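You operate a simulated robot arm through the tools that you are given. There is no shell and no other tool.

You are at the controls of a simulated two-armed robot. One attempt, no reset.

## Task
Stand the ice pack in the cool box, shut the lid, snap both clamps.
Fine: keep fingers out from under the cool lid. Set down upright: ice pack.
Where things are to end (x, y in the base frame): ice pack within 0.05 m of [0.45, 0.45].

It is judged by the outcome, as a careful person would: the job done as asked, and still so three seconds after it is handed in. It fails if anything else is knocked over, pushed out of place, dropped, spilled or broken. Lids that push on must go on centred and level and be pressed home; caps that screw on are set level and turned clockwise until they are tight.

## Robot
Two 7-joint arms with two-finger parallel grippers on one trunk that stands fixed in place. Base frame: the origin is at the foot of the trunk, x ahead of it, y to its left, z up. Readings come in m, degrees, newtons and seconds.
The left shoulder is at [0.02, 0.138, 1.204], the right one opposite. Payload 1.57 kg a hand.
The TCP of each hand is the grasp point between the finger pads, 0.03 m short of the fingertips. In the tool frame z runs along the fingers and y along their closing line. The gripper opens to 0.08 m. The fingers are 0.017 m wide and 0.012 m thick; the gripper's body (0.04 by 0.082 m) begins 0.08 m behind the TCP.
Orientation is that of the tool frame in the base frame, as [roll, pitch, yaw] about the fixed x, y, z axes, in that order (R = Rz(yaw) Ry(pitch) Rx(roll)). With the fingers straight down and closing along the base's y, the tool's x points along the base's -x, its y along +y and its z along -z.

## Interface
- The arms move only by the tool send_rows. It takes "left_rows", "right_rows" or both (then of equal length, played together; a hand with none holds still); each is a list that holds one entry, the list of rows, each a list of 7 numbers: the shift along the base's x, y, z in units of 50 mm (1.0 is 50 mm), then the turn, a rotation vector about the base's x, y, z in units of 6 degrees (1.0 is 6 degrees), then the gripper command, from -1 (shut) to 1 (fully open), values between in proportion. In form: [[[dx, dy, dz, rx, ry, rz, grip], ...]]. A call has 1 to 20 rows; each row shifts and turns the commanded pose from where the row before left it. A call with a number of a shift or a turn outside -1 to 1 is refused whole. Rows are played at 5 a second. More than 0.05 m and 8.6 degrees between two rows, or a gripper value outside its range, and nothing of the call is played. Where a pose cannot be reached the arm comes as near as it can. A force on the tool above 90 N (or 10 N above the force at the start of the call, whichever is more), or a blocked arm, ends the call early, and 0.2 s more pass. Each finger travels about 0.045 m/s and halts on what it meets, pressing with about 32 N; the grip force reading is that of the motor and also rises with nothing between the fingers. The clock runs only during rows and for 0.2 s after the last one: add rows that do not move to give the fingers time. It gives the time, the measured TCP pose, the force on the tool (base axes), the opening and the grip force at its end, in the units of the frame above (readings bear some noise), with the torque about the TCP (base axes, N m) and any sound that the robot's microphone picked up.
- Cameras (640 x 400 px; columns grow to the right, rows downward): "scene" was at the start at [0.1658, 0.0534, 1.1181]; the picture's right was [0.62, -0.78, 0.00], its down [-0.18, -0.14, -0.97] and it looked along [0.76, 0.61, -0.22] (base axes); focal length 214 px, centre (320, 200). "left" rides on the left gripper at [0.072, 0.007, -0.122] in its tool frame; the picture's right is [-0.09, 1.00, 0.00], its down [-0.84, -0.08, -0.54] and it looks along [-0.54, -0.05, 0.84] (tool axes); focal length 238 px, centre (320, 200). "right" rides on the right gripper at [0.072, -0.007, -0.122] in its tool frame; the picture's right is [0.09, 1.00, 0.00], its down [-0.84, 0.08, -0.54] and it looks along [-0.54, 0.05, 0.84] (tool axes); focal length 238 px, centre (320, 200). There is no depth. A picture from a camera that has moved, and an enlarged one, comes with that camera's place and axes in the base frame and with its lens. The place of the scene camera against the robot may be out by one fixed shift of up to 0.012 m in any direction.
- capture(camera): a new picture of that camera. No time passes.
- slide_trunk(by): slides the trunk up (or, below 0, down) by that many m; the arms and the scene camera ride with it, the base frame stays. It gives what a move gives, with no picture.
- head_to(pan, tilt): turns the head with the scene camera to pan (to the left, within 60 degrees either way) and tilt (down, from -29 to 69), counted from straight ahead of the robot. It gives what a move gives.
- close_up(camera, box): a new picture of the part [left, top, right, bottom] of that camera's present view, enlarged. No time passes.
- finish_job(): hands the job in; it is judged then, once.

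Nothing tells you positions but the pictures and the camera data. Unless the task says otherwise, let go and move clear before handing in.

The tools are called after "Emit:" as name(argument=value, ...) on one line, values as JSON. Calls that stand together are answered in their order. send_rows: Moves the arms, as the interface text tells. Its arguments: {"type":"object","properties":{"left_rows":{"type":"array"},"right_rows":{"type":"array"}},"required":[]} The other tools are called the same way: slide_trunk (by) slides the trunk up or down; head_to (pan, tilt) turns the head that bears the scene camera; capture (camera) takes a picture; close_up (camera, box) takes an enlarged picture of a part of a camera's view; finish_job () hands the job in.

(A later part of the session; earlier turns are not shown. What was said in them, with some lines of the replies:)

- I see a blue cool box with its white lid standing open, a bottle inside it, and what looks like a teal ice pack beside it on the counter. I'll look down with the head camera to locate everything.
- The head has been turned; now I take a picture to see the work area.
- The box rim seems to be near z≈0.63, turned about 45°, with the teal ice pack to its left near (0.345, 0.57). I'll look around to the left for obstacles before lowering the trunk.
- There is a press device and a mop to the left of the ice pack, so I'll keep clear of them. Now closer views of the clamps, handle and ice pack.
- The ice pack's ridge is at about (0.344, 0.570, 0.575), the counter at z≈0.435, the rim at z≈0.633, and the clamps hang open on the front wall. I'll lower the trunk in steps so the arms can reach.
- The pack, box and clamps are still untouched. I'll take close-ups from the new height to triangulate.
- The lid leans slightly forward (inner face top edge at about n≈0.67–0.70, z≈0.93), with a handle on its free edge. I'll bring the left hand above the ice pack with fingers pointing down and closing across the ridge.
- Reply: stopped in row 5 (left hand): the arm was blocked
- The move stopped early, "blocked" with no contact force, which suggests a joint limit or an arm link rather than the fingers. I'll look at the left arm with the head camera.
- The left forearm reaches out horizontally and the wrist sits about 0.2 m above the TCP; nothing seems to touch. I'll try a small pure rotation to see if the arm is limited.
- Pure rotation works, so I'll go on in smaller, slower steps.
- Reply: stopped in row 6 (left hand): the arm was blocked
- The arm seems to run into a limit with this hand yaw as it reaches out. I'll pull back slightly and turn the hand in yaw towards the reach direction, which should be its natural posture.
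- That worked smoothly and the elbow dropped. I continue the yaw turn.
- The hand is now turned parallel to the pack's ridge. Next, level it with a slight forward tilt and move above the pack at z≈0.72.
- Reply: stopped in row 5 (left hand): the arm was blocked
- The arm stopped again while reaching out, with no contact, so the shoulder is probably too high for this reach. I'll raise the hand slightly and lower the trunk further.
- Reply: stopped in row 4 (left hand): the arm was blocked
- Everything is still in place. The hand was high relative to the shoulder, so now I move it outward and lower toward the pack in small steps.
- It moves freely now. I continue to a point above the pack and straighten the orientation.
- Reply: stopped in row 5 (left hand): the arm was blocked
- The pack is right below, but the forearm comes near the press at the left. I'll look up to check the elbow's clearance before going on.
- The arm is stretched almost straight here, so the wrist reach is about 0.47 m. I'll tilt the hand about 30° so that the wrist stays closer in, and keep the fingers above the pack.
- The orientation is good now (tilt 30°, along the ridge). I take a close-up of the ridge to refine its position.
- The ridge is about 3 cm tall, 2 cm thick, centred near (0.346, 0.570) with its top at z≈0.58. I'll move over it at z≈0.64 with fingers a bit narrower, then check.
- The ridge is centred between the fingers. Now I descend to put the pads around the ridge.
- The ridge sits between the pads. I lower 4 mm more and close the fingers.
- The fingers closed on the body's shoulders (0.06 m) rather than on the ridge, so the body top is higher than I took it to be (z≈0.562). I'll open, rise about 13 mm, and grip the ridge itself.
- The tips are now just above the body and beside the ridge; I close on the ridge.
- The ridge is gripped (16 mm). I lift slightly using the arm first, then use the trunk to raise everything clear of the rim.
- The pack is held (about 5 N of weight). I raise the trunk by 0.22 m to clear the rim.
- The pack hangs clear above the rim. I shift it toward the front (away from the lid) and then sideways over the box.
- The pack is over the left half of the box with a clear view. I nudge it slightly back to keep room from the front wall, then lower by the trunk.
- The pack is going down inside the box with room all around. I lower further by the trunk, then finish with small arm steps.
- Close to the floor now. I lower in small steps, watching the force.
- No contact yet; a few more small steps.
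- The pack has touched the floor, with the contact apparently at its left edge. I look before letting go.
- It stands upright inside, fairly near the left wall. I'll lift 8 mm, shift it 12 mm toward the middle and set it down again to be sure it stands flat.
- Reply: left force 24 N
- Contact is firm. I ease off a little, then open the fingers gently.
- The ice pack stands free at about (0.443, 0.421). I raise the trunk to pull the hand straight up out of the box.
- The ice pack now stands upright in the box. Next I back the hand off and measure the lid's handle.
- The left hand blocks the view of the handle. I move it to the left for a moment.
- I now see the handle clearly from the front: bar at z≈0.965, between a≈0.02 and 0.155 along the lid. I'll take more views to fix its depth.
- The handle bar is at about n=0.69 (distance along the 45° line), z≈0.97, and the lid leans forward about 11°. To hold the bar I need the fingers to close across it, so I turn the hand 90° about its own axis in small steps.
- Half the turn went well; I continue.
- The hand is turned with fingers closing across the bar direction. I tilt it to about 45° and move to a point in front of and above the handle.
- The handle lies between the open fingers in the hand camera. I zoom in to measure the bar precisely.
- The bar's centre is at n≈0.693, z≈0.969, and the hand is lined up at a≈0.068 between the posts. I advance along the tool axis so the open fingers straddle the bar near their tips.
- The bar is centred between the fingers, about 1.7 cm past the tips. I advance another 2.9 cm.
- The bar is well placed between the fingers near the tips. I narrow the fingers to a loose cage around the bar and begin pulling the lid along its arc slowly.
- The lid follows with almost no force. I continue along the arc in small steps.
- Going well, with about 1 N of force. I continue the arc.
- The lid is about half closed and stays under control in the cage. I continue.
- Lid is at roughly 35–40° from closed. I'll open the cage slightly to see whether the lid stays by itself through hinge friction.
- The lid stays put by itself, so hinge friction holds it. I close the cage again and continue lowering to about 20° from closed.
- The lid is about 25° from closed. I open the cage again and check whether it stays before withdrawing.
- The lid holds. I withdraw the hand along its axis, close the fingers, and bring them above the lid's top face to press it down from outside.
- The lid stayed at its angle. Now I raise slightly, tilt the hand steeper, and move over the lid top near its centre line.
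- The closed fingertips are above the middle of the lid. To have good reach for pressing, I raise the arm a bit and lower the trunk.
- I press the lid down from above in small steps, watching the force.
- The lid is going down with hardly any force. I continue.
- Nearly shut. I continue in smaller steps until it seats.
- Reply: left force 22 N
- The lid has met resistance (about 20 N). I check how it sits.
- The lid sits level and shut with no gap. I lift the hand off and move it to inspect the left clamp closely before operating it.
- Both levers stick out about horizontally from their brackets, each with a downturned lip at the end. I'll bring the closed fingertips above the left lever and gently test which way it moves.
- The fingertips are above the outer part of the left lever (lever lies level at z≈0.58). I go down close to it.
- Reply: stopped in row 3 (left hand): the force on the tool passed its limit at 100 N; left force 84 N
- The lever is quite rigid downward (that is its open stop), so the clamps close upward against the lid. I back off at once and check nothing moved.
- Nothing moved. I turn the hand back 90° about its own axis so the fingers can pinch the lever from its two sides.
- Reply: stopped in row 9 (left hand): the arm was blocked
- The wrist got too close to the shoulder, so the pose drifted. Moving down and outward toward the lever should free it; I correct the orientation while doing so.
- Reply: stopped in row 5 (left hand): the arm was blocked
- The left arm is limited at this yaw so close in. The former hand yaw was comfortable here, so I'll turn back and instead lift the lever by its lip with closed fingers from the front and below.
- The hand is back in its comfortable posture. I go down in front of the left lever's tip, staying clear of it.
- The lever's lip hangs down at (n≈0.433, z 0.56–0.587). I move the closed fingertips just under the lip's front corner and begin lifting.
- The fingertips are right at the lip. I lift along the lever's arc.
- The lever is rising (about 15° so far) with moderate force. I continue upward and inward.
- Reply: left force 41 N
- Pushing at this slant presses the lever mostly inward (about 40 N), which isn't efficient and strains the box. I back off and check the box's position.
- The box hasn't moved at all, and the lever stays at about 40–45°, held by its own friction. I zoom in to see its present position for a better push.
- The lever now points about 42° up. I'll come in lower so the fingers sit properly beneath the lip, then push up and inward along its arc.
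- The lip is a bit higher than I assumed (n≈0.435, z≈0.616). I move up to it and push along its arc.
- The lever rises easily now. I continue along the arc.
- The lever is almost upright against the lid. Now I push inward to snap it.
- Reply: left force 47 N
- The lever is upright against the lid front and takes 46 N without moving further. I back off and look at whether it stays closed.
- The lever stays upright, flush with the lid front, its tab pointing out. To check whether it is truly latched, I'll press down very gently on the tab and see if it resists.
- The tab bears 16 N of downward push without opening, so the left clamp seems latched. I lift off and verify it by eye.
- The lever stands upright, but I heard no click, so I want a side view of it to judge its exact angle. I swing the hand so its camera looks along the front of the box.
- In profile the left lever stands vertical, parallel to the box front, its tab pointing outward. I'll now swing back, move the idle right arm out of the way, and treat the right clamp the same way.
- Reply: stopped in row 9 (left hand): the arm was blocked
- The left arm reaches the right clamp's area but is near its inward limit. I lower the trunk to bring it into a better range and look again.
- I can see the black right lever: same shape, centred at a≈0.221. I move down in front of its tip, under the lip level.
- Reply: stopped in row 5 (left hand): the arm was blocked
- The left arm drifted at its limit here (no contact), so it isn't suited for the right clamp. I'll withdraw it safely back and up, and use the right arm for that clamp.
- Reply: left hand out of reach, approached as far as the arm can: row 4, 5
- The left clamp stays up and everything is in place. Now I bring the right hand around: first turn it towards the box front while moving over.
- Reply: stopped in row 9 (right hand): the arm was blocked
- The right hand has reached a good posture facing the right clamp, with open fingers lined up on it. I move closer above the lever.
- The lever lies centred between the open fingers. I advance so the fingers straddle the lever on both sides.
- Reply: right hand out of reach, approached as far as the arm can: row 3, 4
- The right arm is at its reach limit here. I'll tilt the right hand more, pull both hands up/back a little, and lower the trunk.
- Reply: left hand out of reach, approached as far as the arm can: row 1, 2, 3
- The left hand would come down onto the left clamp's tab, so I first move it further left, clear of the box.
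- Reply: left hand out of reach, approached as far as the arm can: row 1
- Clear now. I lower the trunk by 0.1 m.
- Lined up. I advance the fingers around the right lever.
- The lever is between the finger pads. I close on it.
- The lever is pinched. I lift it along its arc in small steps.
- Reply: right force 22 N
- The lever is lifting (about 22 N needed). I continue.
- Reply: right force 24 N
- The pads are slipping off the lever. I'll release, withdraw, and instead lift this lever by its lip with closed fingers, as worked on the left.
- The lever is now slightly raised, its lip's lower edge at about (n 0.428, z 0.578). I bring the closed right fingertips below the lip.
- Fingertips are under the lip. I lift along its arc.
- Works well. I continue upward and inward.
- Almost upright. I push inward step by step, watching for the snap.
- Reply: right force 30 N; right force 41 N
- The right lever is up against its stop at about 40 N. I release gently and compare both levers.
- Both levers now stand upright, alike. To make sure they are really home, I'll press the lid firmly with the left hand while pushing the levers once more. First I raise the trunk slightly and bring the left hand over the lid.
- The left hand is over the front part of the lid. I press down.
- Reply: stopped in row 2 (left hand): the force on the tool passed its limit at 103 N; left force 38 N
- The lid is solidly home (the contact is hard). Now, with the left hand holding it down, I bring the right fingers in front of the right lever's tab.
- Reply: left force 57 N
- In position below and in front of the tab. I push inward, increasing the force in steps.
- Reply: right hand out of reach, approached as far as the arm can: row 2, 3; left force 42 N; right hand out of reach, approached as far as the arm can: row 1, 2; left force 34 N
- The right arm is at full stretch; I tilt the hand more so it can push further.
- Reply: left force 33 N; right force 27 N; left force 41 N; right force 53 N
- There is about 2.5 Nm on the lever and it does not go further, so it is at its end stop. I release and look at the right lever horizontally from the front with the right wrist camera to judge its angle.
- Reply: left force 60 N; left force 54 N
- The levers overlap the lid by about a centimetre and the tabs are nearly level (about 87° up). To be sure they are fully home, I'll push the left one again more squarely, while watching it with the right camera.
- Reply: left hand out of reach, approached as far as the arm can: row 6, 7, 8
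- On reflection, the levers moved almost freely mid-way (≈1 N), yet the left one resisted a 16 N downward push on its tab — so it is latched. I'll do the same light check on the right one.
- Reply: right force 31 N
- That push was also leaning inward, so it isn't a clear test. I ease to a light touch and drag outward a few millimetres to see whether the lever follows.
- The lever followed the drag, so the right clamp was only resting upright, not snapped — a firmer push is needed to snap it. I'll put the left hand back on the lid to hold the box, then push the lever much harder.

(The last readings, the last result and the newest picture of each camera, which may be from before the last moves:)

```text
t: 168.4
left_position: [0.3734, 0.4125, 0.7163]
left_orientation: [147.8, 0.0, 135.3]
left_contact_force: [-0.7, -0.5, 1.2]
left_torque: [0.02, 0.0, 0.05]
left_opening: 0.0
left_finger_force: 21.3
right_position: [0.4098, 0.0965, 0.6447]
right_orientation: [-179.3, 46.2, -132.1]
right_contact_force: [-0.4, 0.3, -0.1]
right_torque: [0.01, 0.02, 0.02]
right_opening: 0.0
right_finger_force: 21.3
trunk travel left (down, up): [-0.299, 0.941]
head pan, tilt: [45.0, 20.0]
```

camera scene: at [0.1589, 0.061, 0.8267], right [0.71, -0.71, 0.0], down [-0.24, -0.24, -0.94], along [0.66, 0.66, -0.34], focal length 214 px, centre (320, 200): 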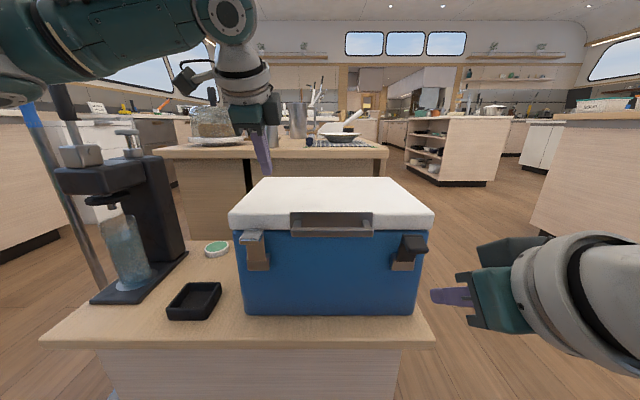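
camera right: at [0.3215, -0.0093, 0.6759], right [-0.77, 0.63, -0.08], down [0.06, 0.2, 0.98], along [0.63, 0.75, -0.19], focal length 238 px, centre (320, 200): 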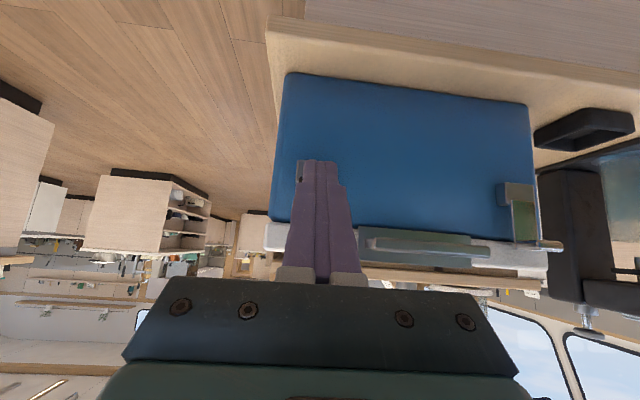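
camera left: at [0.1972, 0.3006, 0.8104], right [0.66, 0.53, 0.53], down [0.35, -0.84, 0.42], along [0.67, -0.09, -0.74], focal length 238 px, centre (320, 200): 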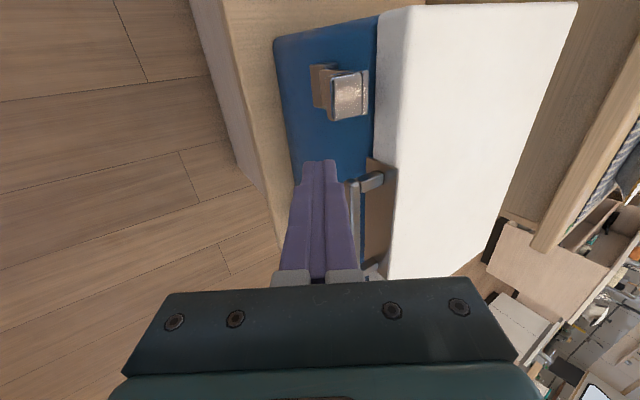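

Emit:
send_rows(left_rows=[[[0, 0, -0.03, 0, 0, 0, -1], [0, 0, -0.03, 0, 0, 0, -1], [0, 0, 0, 0, 0, 0, -1]]])

```text
t: 169.2
left_position: [0.3735, 0.4109, 0.7148]
left_orientation: [147.6, 0.1, 135.3]
left_contact_force: [-10.5, -8.2, 31.8]
left_torque: [-0.08, 0.11, -0.01]
left_opening: 0.0001
left_finger_force: 21.2
right_position: [0.4099, 0.0977, 0.6436]
right_orientation: [-179.2, 46.3, -132.1]
right_contact_force: [0.3, -0.1, -0.7]
right_torque: [0.0, 0.01, 0.02]
right_opening: 0.0
right_finger_force: 21.3
trunk travel left (down, up): [-0.299, 0.941]
head pan, tilt: [45.0, 20.0]
```

The lid is held with about 32 N. Now the right hand goes under the tab again and pushes the lever home, increasing force step by step.

Emit:
send_rows(right_rows=[[[0.28, 0.28, 0, 0, 0, 0, -1], [0.28, 0.28, 0, 0, 0, 0, -1], [0.35, 0.35, 0.16, 0, 0, 0, -1], [0.22, 0.22, 0.2, 0, 0, 0, -1], [0, 0, 0, 0, 0, 0, -1]]])

Emit:
send_rows(right_rows=[[[0.14, 0.14, 0.05, 0, 0, 0, -1], [0.14, 0.14, 0.05, 0, 0, 0, -1], [0, 0, 0, 0, 0, 0, -1]]])

Emit:
close_up(camera="scene", box=[340, 170, 480, 290])

```text
t: 170.4
left_position: [0.3731, 0.4127, 0.7167]
left_orientation: [147.4, 0.2, 135.4]
left_contact_force: [3.3, -0.8, 37.0]
left_torque: [0.21, -0.27, 0.01]
left_opening: 0.0
left_finger_force: 21.3
right_position: [0.4652, 0.1493, 0.6574]
right_orientation: [-179.4, 45.6, -132.4]
right_contact_force: [-11.1, -11.1, -13.3]
right_torque: [-0.15, 0.35, 0.1]
right_opening: 0.0
right_finger_force: 21.8
trunk travel left (down, up): [-0.299, 0.941]
head pan, tilt: [45.0, 20.0]
```

```text
t: 171.2
left_position: [0.3716, 0.4107, 0.7161]
left_orientation: [147.1, 0.2, 135.4]
left_contact_force: [14.5, 10.7, 33.0]
left_torque: [0.51, -0.6, -0.02]
left_opening: 0.0
left_finger_force: 21.2
right_position: [0.4726, 0.1566, 0.6501]
right_orientation: [-179.7, 43.7, -132.9]
right_contact_force: [-21.3, -24.0, -37.5]
right_torque: [-0.28, 0.28, -0.14]
right_opening: 0.0002
right_finger_force: 21.8
trunk travel left (down, up): [-0.299, 0.941]
head pan, tilt: [45.0, 20.0]
```

```text
3.33 times, centred on (410, 230) of scene
camera zoom: at [0.1555, 0.0587, 0.8257], right [0.71, -0.71, 0.0], down [-0.24, -0.24, -0.94], along [0.66, 0.66, -0.35], focal length 715 px, centre (20, 100)
```

zoom: 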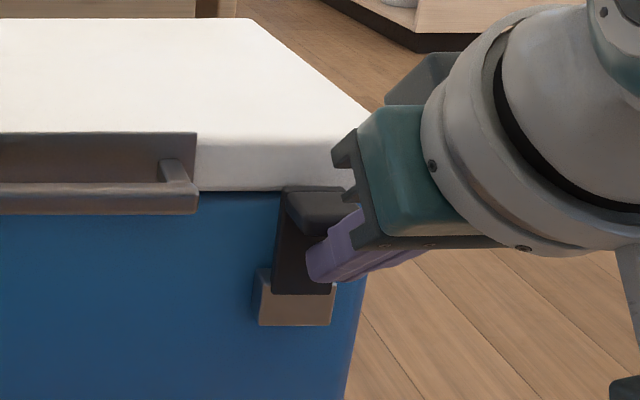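

Emit:
send_rows(right_rows=[[[0.14, 0.14, 0.1, 0, 0, 0, -1], [0.14, 0.14, 0.1, 0, 0, 0, -1], [0, 0, 0, 0, 0, 0, -1]]])

Emit:
close_up(camera="scene", box=[340, 170, 480, 290])

```text
t: 172.0
left_position: [0.3692, 0.4074, 0.7154]
left_orientation: [146.9, 0.4, 135.5]
left_contact_force: [21.0, 16.0, 35.9]
left_torque: [0.68, -0.77, -0.03]
left_opening: 0.0
left_finger_force: 20.6
right_position: [0.4733, 0.1578, 0.6505]
right_orientation: [180.0, 42.8, -133.4]
right_contact_force: [-39.7, -39.5, -44.9]
right_torque: [-0.1, 0.43, -0.01]
right_opening: 0.0
right_finger_force: 20.9
right hand out of reach, approached as far as the arm can: row 2
trunk travel left (down, up): [-0.299, 0.941]
head pan, tilt: [45.0, 20.0]
```

```text
3.33 times, centred on (410, 230) of scene
camera zoom: at [0.152, 0.0561, 0.8252], right [0.71, -0.71, 0.0], down [-0.25, -0.25, -0.94], along [0.66, 0.66, -0.35], focal length 715 px, centre (20, 100)
```

zoom: 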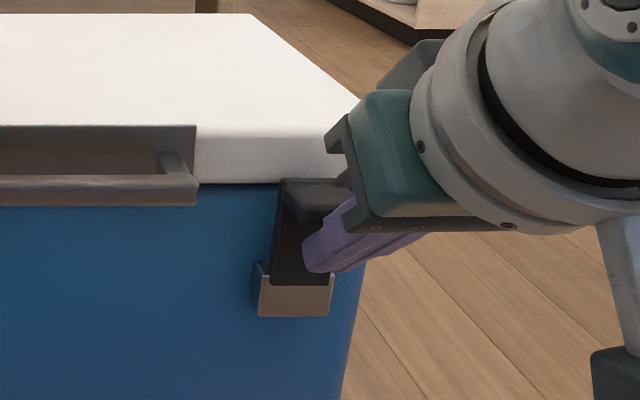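

Even with about 4 Nm on it there is no further travel, so this is the hard end stop. I withdraw straight back (without dragging the tab) and look at the result.

Emit:
send_rows(right_rows=[[[-0.2, -0.2, -0.2, 0, 0, 0, -1], [-0.3, -0.3, -0.2, 0, 0, 0, -1], [-0.4, -0.4, 0, 0, 0, 0, -1], [-0.4, -0.4, 0, 0, 0, 0, -1], [-0.4, -0.4, 0, 0, 0, 0, -1], [0, 0, 0, 0, 0, 0, -1]]])

Emit:
close_up(camera="scene", box=[370, 200, 450, 270])

Emit:
close_up(camera="scene", box=[220, 200, 300, 270])

Emit:
close_up(camera="right", box=[480, 140, 620, 280])

```text
t: 173.4
left_position: [0.37, 0.4093, 0.7149]
left_orientation: [147.7, 0.4, 135.1]
left_contact_force: [-32.6, -25.4, 64.8]
left_torque: [-0.39, 0.73, 0.04]
left_opening: 0.0
left_finger_force: 21.6
right_position: [0.3955, 0.085, 0.65]
right_orientation: [-179.3, 46.1, -132.2]
right_contact_force: [0.9, -0.2, -0.4]
right_torque: [0.01, 0.04, 0.0]
right_opening: 0.0
right_finger_force: 20.9
trunk travel left (down, up): [-0.299, 0.941]
head pan, tilt: [45.0, 20.0]
```

```text
5.71 times, centred on (410, 235) of scene
camera zoom: at [0.1554, 0.0601, 0.8262], right [0.71, -0.71, 0.0], down [-0.24, -0.24, -0.94], along [0.66, 0.66, -0.34], focal length 1226 px, centre (-194, 0)
```

zoom: 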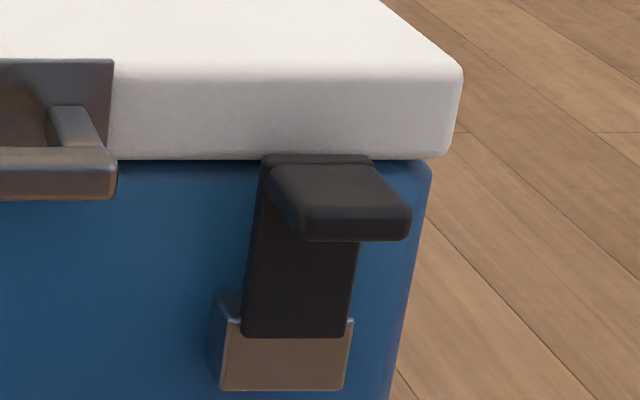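

```text
5.71 times, centred on (260, 235) of scene
camera zoom: at [0.1554, 0.0601, 0.8262], right [0.71, -0.71, 0.0], down [-0.24, -0.24, -0.94], along [0.66, 0.66, -0.34], focal length 1226 px, centre (663, 0)
```

zoom: 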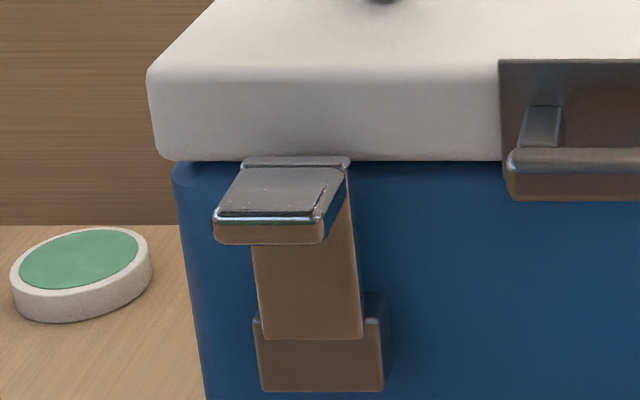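

```text
2.86 times, centred on (550, 210) of right
camera zoom: at [0.3076, -0.0199, 0.6835], right [-0.77, 0.63, -0.07], down [0.07, 0.2, 0.98], along [0.63, 0.75, -0.19], focal length 681 px, centre (-337, 171)
```

zoom: 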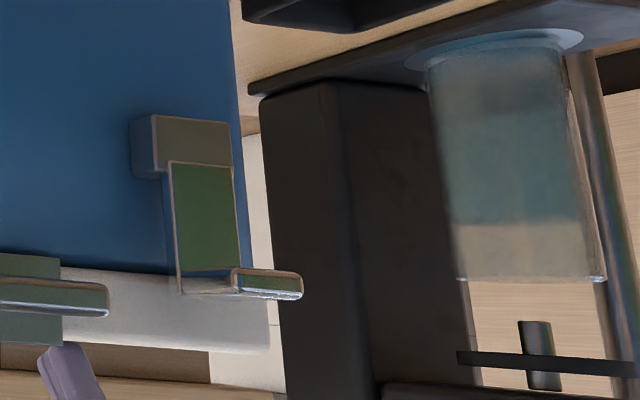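

Both levers look identical: upright, tips overlapping the lid's edge, tabs out. I'll repeat the latch check on the right one much more delicately, with only a few newtons.

Emit:
send_rows(right_rows=[[[0, 0, 0.6, 0, 0, 0, -1], [0, 0, 0.6, 0, 0, 0, -1], [0.2, 0.2, 0.4, 0, 0, 0, -1], [0.4, 0.4, 0, 0, 0, 0, -1], [0.45, 0.45, 0, 0, 0, 0, -1], [0.45, 0.45, 0, 0, 0, 0, -1], [0, 0, -0.3, 0, 0, 0, -1], [0, 0, -0.3, 0, 0, 0, -1], [0, 0, 0, 0, 0, 0, -1]]])

Emit:
close_up(camera="scene", box=[350, 180, 450, 270])

```text
t: 175.4
left_position: [0.3723, 0.4117, 0.7159]
left_orientation: [147.6, 0.3, 135.3]
left_contact_force: [-22.7, -19.1, 53.5]
left_torque: [-0.29, 0.48, 0.01]
left_opening: 0.0
left_finger_force: 21.2
right_position: [0.4751, 0.1649, 0.6991]
right_orientation: [-179.3, 46.2, -132.1]
right_contact_force: [0.5, 0.2, -0.4]
right_torque: [0.0, 0.01, 0.01]
right_opening: 0.0
right_finger_force: 21.0
trunk travel left (down, up): [-0.299, 0.941]
head pan, tilt: [45.0, 20.0]
```

```text
4.44 times, centred on (400, 225) of scene
camera zoom: at [0.1572, 0.0609, 0.8265], right [0.71, -0.71, 0.0], down [-0.24, -0.24, -0.94], along [0.66, 0.66, -0.34], focal length 953 px, centre (-36, 89)
```

zoom: 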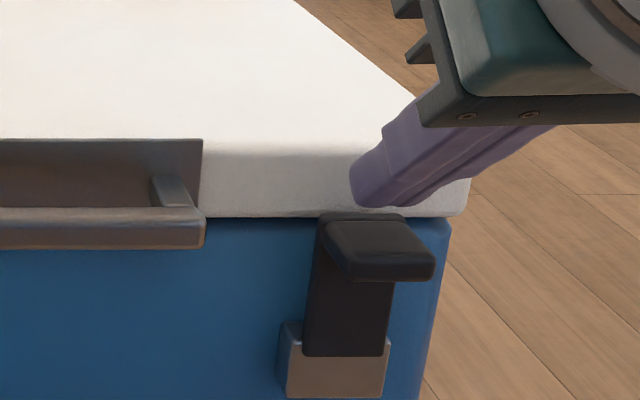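

Emit:
send_rows(right_rows=[[[-0.12, -0.12, 0, 0, 0, 0, -1], [0, 0, -0.1, 0, 0, 0, -1], [0, 0, -0.06, 0, 0, 0, -1], [0, 0, 0, 0, 0, 0, -1]]])

Emit:
send_rows(right_rows=[[[0, 0, -0.03, 0, 0, 0, -1], [0, 0, 0, 0, 0, 0, -1]]])

```text
t: 176.4
left_position: [0.3727, 0.4116, 0.7146]
left_orientation: [147.7, 0.2, 135.2]
left_contact_force: [-18.0, -16.1, 49.4]
left_torque: [-0.24, 0.35, -0.01]
left_opening: 0.0
left_finger_force: 21.3
right_position: [0.4691, 0.1593, 0.6902]
right_orientation: [-179.2, 46.2, -132.1]
right_contact_force: [-0.5, -0.4, 0.0]
right_torque: [0.01, 0.0, 0.04]
right_opening: 0.0
right_finger_force: 21.3
trunk travel left (down, up): [-0.299, 0.941]
head pan, tilt: [45.0, 20.0]
```

```text
t: 177.0
left_position: [0.374, 0.4117, 0.7156]
left_orientation: [147.6, 0.1, 135.4]
left_contact_force: [-16.4, -16.1, 47.5]
left_torque: [-0.2, 0.27, -0.01]
left_opening: 0.0001
left_finger_force: 21.2
right_position: [0.4704, 0.1592, 0.6894]
right_orientation: [-179.2, 46.3, -132.2]
right_contact_force: [-0.5, -0.3, 0.9]
right_torque: [0.0, 0.0, 0.01]
right_opening: 0.0001
right_finger_force: 21.4
trunk travel left (down, up): [-0.299, 0.941]
head pan, tilt: [45.0, 20.0]
```

Emit:
send_rows(right_rows=[[[0, 0, -0.02, 0, 0, 0, -1], [0, 0, 0, 0, 0, 0, -1]]])

Emit:
send_rows(right_rows=[[[0, 0, -0.02, 0, 0, 0, -1], [0, 0, 0, 0, 0, 0, -1]]])

```text
t: 177.6
left_position: [0.3745, 0.4124, 0.7154]
left_orientation: [147.6, 0.1, 135.4]
left_contact_force: [-13.7, -13.0, 45.1]
left_torque: [-0.17, 0.26, 0.0]
left_opening: 0.0
left_finger_force: 21.6
right_position: [0.4696, 0.1583, 0.6895]
right_orientation: [-179.3, 46.3, -132.1]
right_contact_force: [0.3, -0.1, 0.5]
right_torque: [0.0, 0.02, -0.03]
right_opening: 0.0
right_finger_force: 21.1
trunk travel left (down, up): [-0.299, 0.941]
head pan, tilt: [45.0, 20.0]
```

```text
t: 178.2
left_position: [0.3745, 0.4125, 0.7148]
left_orientation: [147.6, 0.2, 135.4]
left_contact_force: [-12.4, -11.2, 42.7]
left_torque: [-0.13, 0.19, 0.02]
left_opening: 0.0001
left_finger_force: 21.4
right_position: [0.4695, 0.1601, 0.6896]
right_orientation: [-179.2, 46.3, -132.1]
right_contact_force: [0.0, 0.1, 1.7]
right_torque: [0.03, 0.0, 0.01]
right_opening: 0.0001
right_finger_force: 21.0
trunk travel left (down, up): [-0.299, 0.941]
head pan, tilt: [45.0, 20.0]
```

Emit:
send_rows(right_rows=[[[0, 0, -0.02, 0, 0, 0, -1], [0, 0, 0, 0, 0, 0, -1]]])

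Emit:
send_rows(right_rows=[[[0, 0, -0.02, 0, 0, 0, -1], [0, 0, 0, 0, 0, 0, -1]]])

Emit:
close_up(camera="scene", box=[350, 180, 450, 270])

```text
t: 178.8
left_position: [0.374, 0.4134, 0.7153]
left_orientation: [147.7, 0.1, 135.4]
left_contact_force: [-11.1, -9.4, 38.2]
left_torque: [-0.04, 0.13, 0.02]
left_opening: 0.0
left_finger_force: 21.6
right_position: [0.4704, 0.1601, 0.689]
right_orientation: [-179.1, 46.5, -132.0]
right_contact_force: [-3.3, -1.5, 10.0]
right_torque: [0.02, 0.02, 0.03]
right_opening: 0.0001
right_finger_force: 21.0
trunk travel left (down, up): [-0.299, 0.941]
head pan, tilt: [45.0, 20.0]
```

```text
t: 179.4
left_position: [0.3755, 0.4132, 0.7159]
left_orientation: [147.6, 0.2, 135.4]
left_contact_force: [-8.5, -7.4, 37.6]
left_torque: [-0.01, 0.1, -0.01]
left_opening: 0.0
left_finger_force: 21.5
right_position: [0.4716, 0.161, 0.6896]
right_orientation: [-179.1, 46.7, -132.0]
right_contact_force: [-5.7, -5.3, 20.0]
right_torque: [0.14, -0.06, 0.02]
right_opening: 0.0
right_finger_force: 21.4
trunk travel left (down, up): [-0.299, 0.941]
head pan, tilt: [45.0, 20.0]
```

```text
4.44 times, centred on (400, 225) of scene
camera zoom: at [0.1598, 0.062, 0.8271], right [0.71, -0.71, 0.0], down [-0.24, -0.24, -0.94], along [0.66, 0.67, -0.34], focal length 953 px, centre (-36, 89)
```

zoom: 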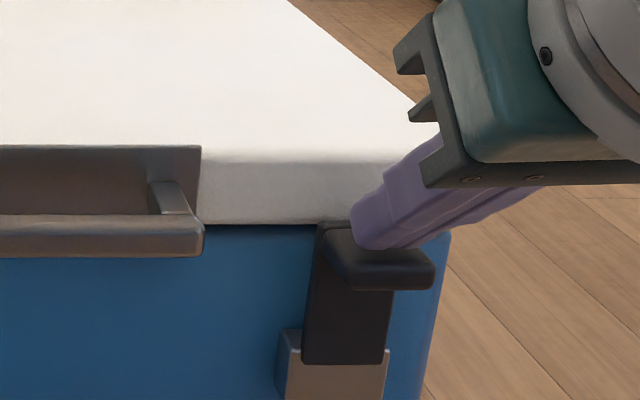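

Emit:
send_rows(right_rows=[[[-0.025, -0.025, 0, 0, 0, 0, -1], [0, 0, 0, 0, 0, 0, -1]]])

Emit:
send_rows(right_rows=[[[-0.025, -0.025, 0, 0, 0, 0, -1], [0, 0, 0, 0, 0, 0, -1]]])

Emit:
close_up(camera="scene", box=[350, 180, 450, 270])

```text
t: 180.0
left_position: [0.3747, 0.412, 0.7163]
left_orientation: [147.6, 0.0, 135.5]
left_contact_force: [-7.2, -6.6, 36.7]
left_torque: [0.01, 0.02, 0.03]
left_opening: 0.0002
left_finger_force: 21.0
right_position: [0.4686, 0.1583, 0.6872]
right_orientation: [-179.2, 46.3, -132.1]
right_contact_force: [-7.0, -4.4, 22.7]
right_torque: [0.12, -0.03, 0.17]
right_opening: 0.0
right_finger_force: 21.4
trunk travel left (down, up): [-0.299, 0.941]
head pan, tilt: [45.0, 20.0]
```

```text
t: 180.6
left_position: [0.3747, 0.4131, 0.7155]
left_orientation: [147.6, 0.1, 135.4]
left_contact_force: [-7.6, -6.1, 36.0]
left_torque: [-0.02, 0.04, -0.02]
left_opening: 0.0001
left_finger_force: 21.1
right_position: [0.4669, 0.1575, 0.6873]
right_orientation: [-179.2, 46.3, -132.2]
right_contact_force: [-5.7, -4.6, 14.5]
right_torque: [0.05, -0.02, 0.1]
right_opening: 0.0
right_finger_force: 21.1
trunk travel left (down, up): [-0.299, 0.941]
head pan, tilt: [45.0, 20.0]
```

```text
4.44 times, centred on (400, 225) of scene
camera zoom: at [0.16, 0.0622, 0.8269], right [0.71, -0.71, 0.0], down [-0.24, -0.24, -0.94], along [0.66, 0.67, -0.34], focal length 953 px, centre (-36, 89)
```

zoom: 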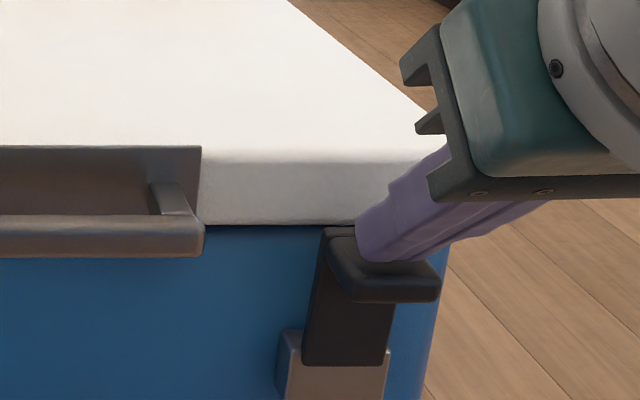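

The tab needed over 20 N to give a few degrees — that is a real holding force. I now release upward and see whether the lever springs back by itself.

Emit:
send_rows(right_rows=[[[0, 0, 0.3, 0, 0, 0, -1], [0, 0, 0.4, 0, 0, 0, -1], [0, 0, 0, 0, 0, 0, -1]]])

Emit:
close_up(camera="scene", box=[350, 180, 450, 270])

```text
t: 181.4
left_position: [0.3745, 0.4135, 0.7152]
left_orientation: [147.5, 0.0, 135.4]
left_contact_force: [-5.1, -6.4, 34.0]
left_torque: [-0.02, -0.01, 0.0]
left_opening: 0.0001
left_finger_force: 21.3
right_position: [0.4664, 0.1587, 0.7221]
right_orientation: [-179.2, 46.3, -132.3]
right_contact_force: [-0.5, -0.4, -0.6]
right_torque: [-0.05, -0.01, 0.03]
right_opening: 0.0
right_finger_force: 21.2
trunk travel left (down, up): [-0.299, 0.941]
head pan, tilt: [45.0, 20.0]
```

```text
4.44 times, centred on (400, 225) of scene
camera zoom: at [0.1602, 0.0626, 0.827], right [0.71, -0.71, 0.0], down [-0.24, -0.24, -0.94], along [0.66, 0.67, -0.34], focal length 953 px, centre (-36, 89)
```

zoom: 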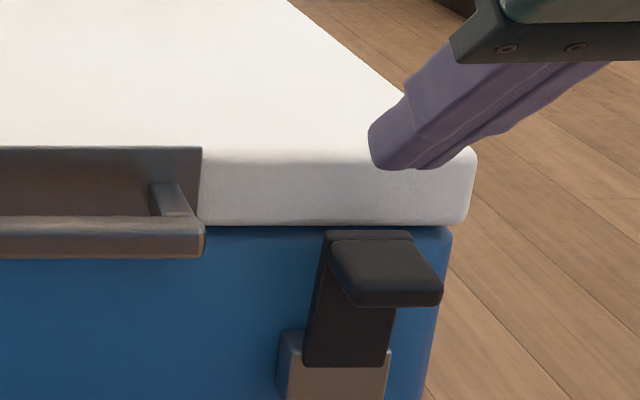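

It stayed where it was let go, so the lever simply holds by stiff friction — closed means fully up at its stop. I push the right lever fully home again and leave it without touching the tab afterwards.

Emit:
send_rows(right_rows=[[[-0.4, -0.4, 0, 0, 0, 0, -1], [-0.4, -0.4, 0, 0, 0, 0, -1], [-0.38, -0.38, -0.3, 0, 0, 0, -1], [0, 0, -0.6, 0, 0, 0, -1], [0, 0, -0.65, 0, 0, 0, -1], [0, 0, 0, 0, 0, 0, -1]]])

Emit:
send_rows(right_rows=[[[0.28, 0.28, 0, 0, 0, 0, -1], [0.28, 0.28, 0, 0, 0, 0, -1], [0.35, 0.35, 0.16, 0, 0, 0, -1], [0.22, 0.22, 0.2, 0, 0, 0, -1], [0.14, 0.14, 0.05, 0, 0, 0, -1], [0.14, 0.14, 0.05, 0, 0, 0, -1], [0, 0, 0, 0, 0, 0, -1]]])

Emit:
close_up(camera="scene", box=[350, 180, 450, 270])

```text
t: 182.8
left_position: [0.3747, 0.4143, 0.7151]
left_orientation: [147.6, 0.1, 135.4]
left_contact_force: [-2.6, -3.7, 31.0]
left_torque: [0.02, -0.05, -0.02]
left_opening: 0.0001
left_finger_force: 21.3
right_position: [0.4078, 0.0969, 0.6452]
right_orientation: [-179.1, 46.4, -132.1]
right_contact_force: [-0.5, 1.3, -0.1]
right_torque: [0.02, -0.02, -0.01]
right_opening: 0.0
right_finger_force: 21.6
trunk travel left (down, up): [-0.299, 0.941]
head pan, tilt: [45.0, 20.0]
```

```text
t: 184.4
left_position: [0.3715, 0.4101, 0.716]
left_orientation: [147.0, 0.3, 135.4]
left_contact_force: [19.2, 14.0, 30.7]
left_torque: [0.61, -0.72, -0.03]
left_opening: 0.0
left_finger_force: 21.1
right_position: [0.4702, 0.1569, 0.6519]
right_orientation: [-179.6, 43.8, -132.7]
right_contact_force: [-30.9, -29.5, -27.4]
right_torque: [-0.38, 0.15, -0.23]
right_opening: 0.0002
right_finger_force: 21.7
trunk travel left (down, up): [-0.299, 0.941]
head pan, tilt: [45.0, 20.0]
```

```text
4.44 times, centred on (400, 225) of scene
camera zoom: at [0.155, 0.0584, 0.8257], right [0.71, -0.71, 0.0], down [-0.24, -0.24, -0.94], along [0.66, 0.66, -0.35], focal length 953 px, centre (-36, 89)
```

zoom: 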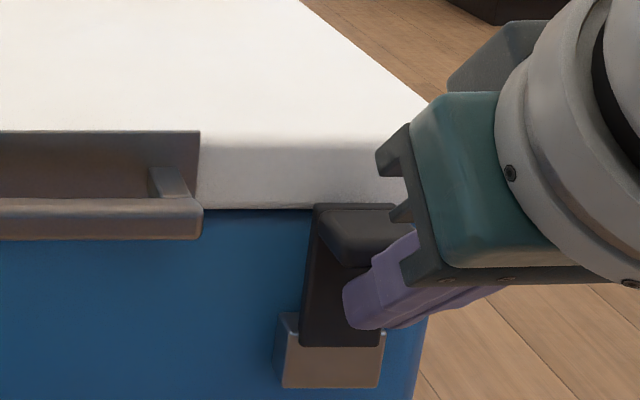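

Emit:
send_rows(right_rows=[[[0.1, 0.1, 0.1, 0, 0, 0, -1], [0.08, 0.08, 0.06, 0, 0, 0, -1], [0, 0, 0, 0, 0, 0, -1]]])

Emit:
send_rows(right_rows=[[[-0.2, -0.2, -0.2, 0, 0, 0, -1], [-0.3, -0.3, -0.2, 0, 0, 0, -1], [-0.4, -0.4, 0, 0, 0, 0, -1], [-0.4, -0.4, 0, 0, 0, 0, -1], [-0.4, -0.4, 0, 0, 0, 0, -1], [0, 0, 0, 0, 0, 0, -1]]])

Emit:
close_up(camera="scene", box=[370, 200, 450, 270])

Emit:
close_up(camera="scene", box=[220, 200, 300, 270])

```text
t: 185.2
left_position: [0.3705, 0.4086, 0.716]
left_orientation: [146.8, 0.1, 135.9]
left_contact_force: [12.8, 24.7, 38.9]
left_torque: [0.97, -0.6, 0.08]
left_opening: 0.0001
left_finger_force: 21.7
right_position: [0.4709, 0.159, 0.651]
right_orientation: [-179.7, 42.5, -132.2]
right_contact_force: [-27.0, -58.7, -41.2]
right_torque: [-0.54, 0.11, -0.7]
right_opening: 0.0002
right_finger_force: 21.2
right hand out of reach, approached as far as the arm can: row 2
trunk travel left (down, up): [-0.299, 0.941]
head pan, tilt: [45.0, 20.0]
```

```text
t: 186.6
left_position: [0.371, 0.4095, 0.7157]
left_orientation: [147.7, 0.2, 135.1]
left_contact_force: [-30.2, -23.7, 62.0]
left_torque: [-0.36, 0.68, 0.07]
left_opening: 0.0002
left_finger_force: 21.9
right_position: [0.3995, 0.0916, 0.6521]
right_orientation: [-179.3, 46.2, -132.3]
right_contact_force: [-0.6, -0.6, -0.2]
right_torque: [0.02, 0.0, 0.02]
right_opening: 0.0003
right_finger_force: 21.1
trunk travel left (down, up): [-0.299, 0.941]
head pan, tilt: [45.0, 20.0]
```

```text
5.71 times, centred on (410, 235) of scene
camera zoom: at [0.1558, 0.0603, 0.8263], right [0.71, -0.71, 0.0], down [-0.24, -0.24, -0.94], along [0.66, 0.66, -0.34], focal length 1226 px, centre (-194, 0)
```

zoom: 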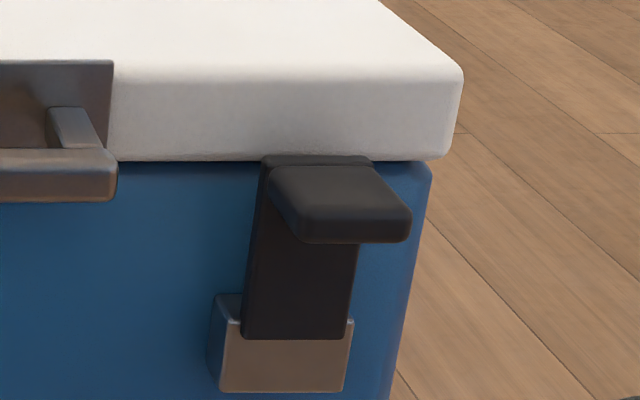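

```text
5.71 times, centred on (260, 235) of scene
camera zoom: at [0.1558, 0.0603, 0.8263], right [0.71, -0.71, 0.0], down [-0.24, -0.24, -0.94], along [0.66, 0.66, -0.34], focal length 1226 px, centre (663, 0)
```

zoom: 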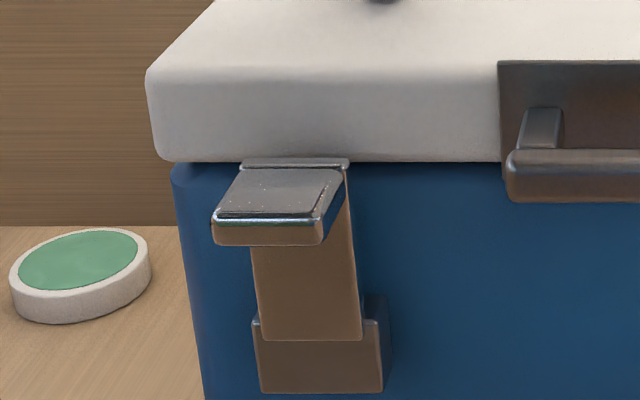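

Both levers are alike, pressed to their stops under about 75 N. I now lift both hands clear by raising the trunk and inspect the final state.

Emit:
slide_trunk(by=0.2)

Emit:
send_rows(right_rows=[[[-0.2, -0.6, 0, 0, 0, 0, -1], [-0.2, -0.6, 0, 0, 0, 0, -1], [-0.2, -0.6, 0, 0, 0, 0, -1], [0, 0, 0, 0, 0, 0, -1]]], left_rows=[[[-0.3, 0.3, 0, 0, 0, 0, -1], [-0.4, 0.4, 0, 0, 0, 0, -1], [-0.4, 0.4, 0, 0, 0, 0, -1], [0, 0, 0, 0, 0, 0, -1]]])

Emit:
head_to(pan=45, tilt=45)

Emit:
capture(camera="scene")

Emit:
close_up(camera="scene", box=[220, 140, 420, 280])

```text
t: 188.8
left_position: [0.3728, 0.4114, 0.9132]
left_orientation: [147.9, -0.1, 135.3]
left_contact_force: [0.4, 0.1, -1.8]
left_torque: [0.0, 0.0, 0.04]
left_opening: 0.0
left_finger_force: 20.7
right_position: [0.4022, 0.0921, 0.8532]
right_orientation: [-179.2, 46.3, -132.2]
right_contact_force: [-0.5, -0.4, -0.1]
right_torque: [0.03, -0.01, 0.01]
right_opening: 0.0
right_finger_force: 21.7
trunk travel left (down, up): [-0.499, 0.741]
head pan, tilt: [45.0, 20.0]
```

```text
t: 189.8
left_position: [0.321, 0.4656, 0.9133]
left_orientation: [147.9, -0.1, 135.2]
left_contact_force: [-0.7, 1.1, 0.7]
left_torque: [-0.02, 0.01, 0.05]
left_opening: 0.0
left_finger_force: 21.2
right_position: [0.3723, 0.0002, 0.8532]
right_orientation: [-179.3, 46.3, -132.2]
right_contact_force: [0.1, 0.3, -0.7]
right_torque: [0.01, -0.01, -0.01]
right_opening: 0.0001
right_finger_force: 21.3
trunk travel left (down, up): [-0.499, 0.741]
head pan, tilt: [45.0, 20.0]
```

```text
t: 190.7
left_position: [0.3194, 0.4668, 0.9143]
left_orientation: [147.9, 0.0, 135.3]
left_contact_force: [-1.0, 0.3, -0.5]
left_torque: [0.02, -0.02, -0.01]
left_opening: 0.0001
left_finger_force: 20.9
right_position: [0.3742, 0.001, 0.8535]
right_orientation: [-179.2, 46.2, -132.1]
right_contact_force: [0.1, -0.5, 0.6]
right_torque: [0.0, -0.02, -0.01]
right_opening: 0.0001
right_finger_force: 21.1
trunk travel left (down, up): [-0.499, 0.741]
head pan, tilt: [45.0, 45.0]
```

```text
taken
camera scene: at [0.1505, 0.0527, 0.9881], right [0.71, -0.71, 0.0], down [-0.5, -0.5, -0.71], along [0.5, 0.5, -0.71], focal length 214 px, centre (320, 200)
```

scene: 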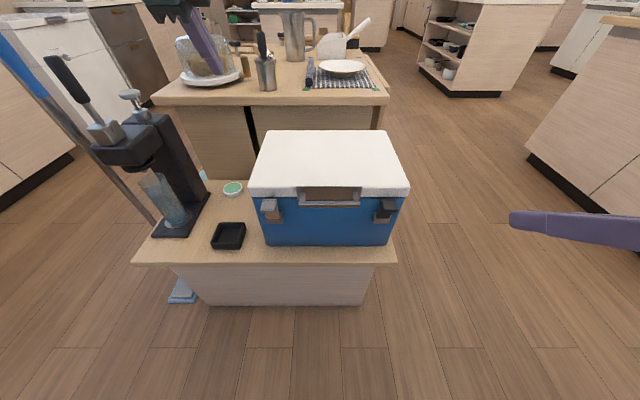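

```text
2.86 times, centred on (320, 210) of scene
camera zoom: at [0.1505, 0.0527, 0.9881], right [0.71, -0.71, 0.0], down [-0.5, -0.5, -0.71], along [0.5, 0.5, -0.71], focal length 613 px, centre (320, 171)
```

zoom: 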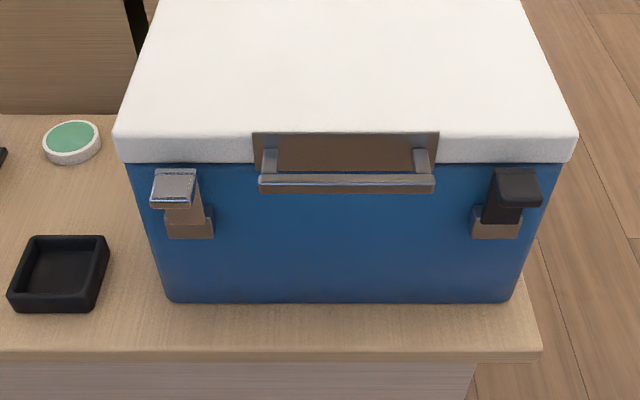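

The final view shows the ice pack shut inside, the lid level and closed, both clamp levers fully up against the lid, and everything else still in its place. Both hands are clear, so I hand the job in.

Emit:
finish_job()

```text
The job is handed in.
```

I've handed the job in: the ice pack is in the cool box, the lid is shut, and both clamps are pushed up. I couldn't confirm that the clamps actually snapped.

- **Ice pack:** it stands upright in the left half of the box, at about (0.443, 0.421). That is roughly 0.03 m from the target, within the 0.05 m you allowed.
- **Lid:** I closed it by its handle, then pressed it down from on top, so no fingers went underneath. It sits level, with no visible gap at the front.
- **Clamps:** both levers are at their end stops against the lid front. The left was pushed in with about 46 N and the right with about 75 N.
    - I heard no click from either one.
    - When I tested the right lever, it gave way after some resistance and didn't spring back. I pushed it fully home again afterwards.
    - I never got a clear latch test on the left lever, but it looks the same as the right.
- **Extra force:** early on I pressed down on the left lever before realising the clamps close upward, and the force briefly reached about 100 N. Pressing on the lid later hit about 103 N. I saw no damage.
- **Surroundings:** in the last picture the box, tray, press and other items were still in place. Both hands were clear before I handed in.
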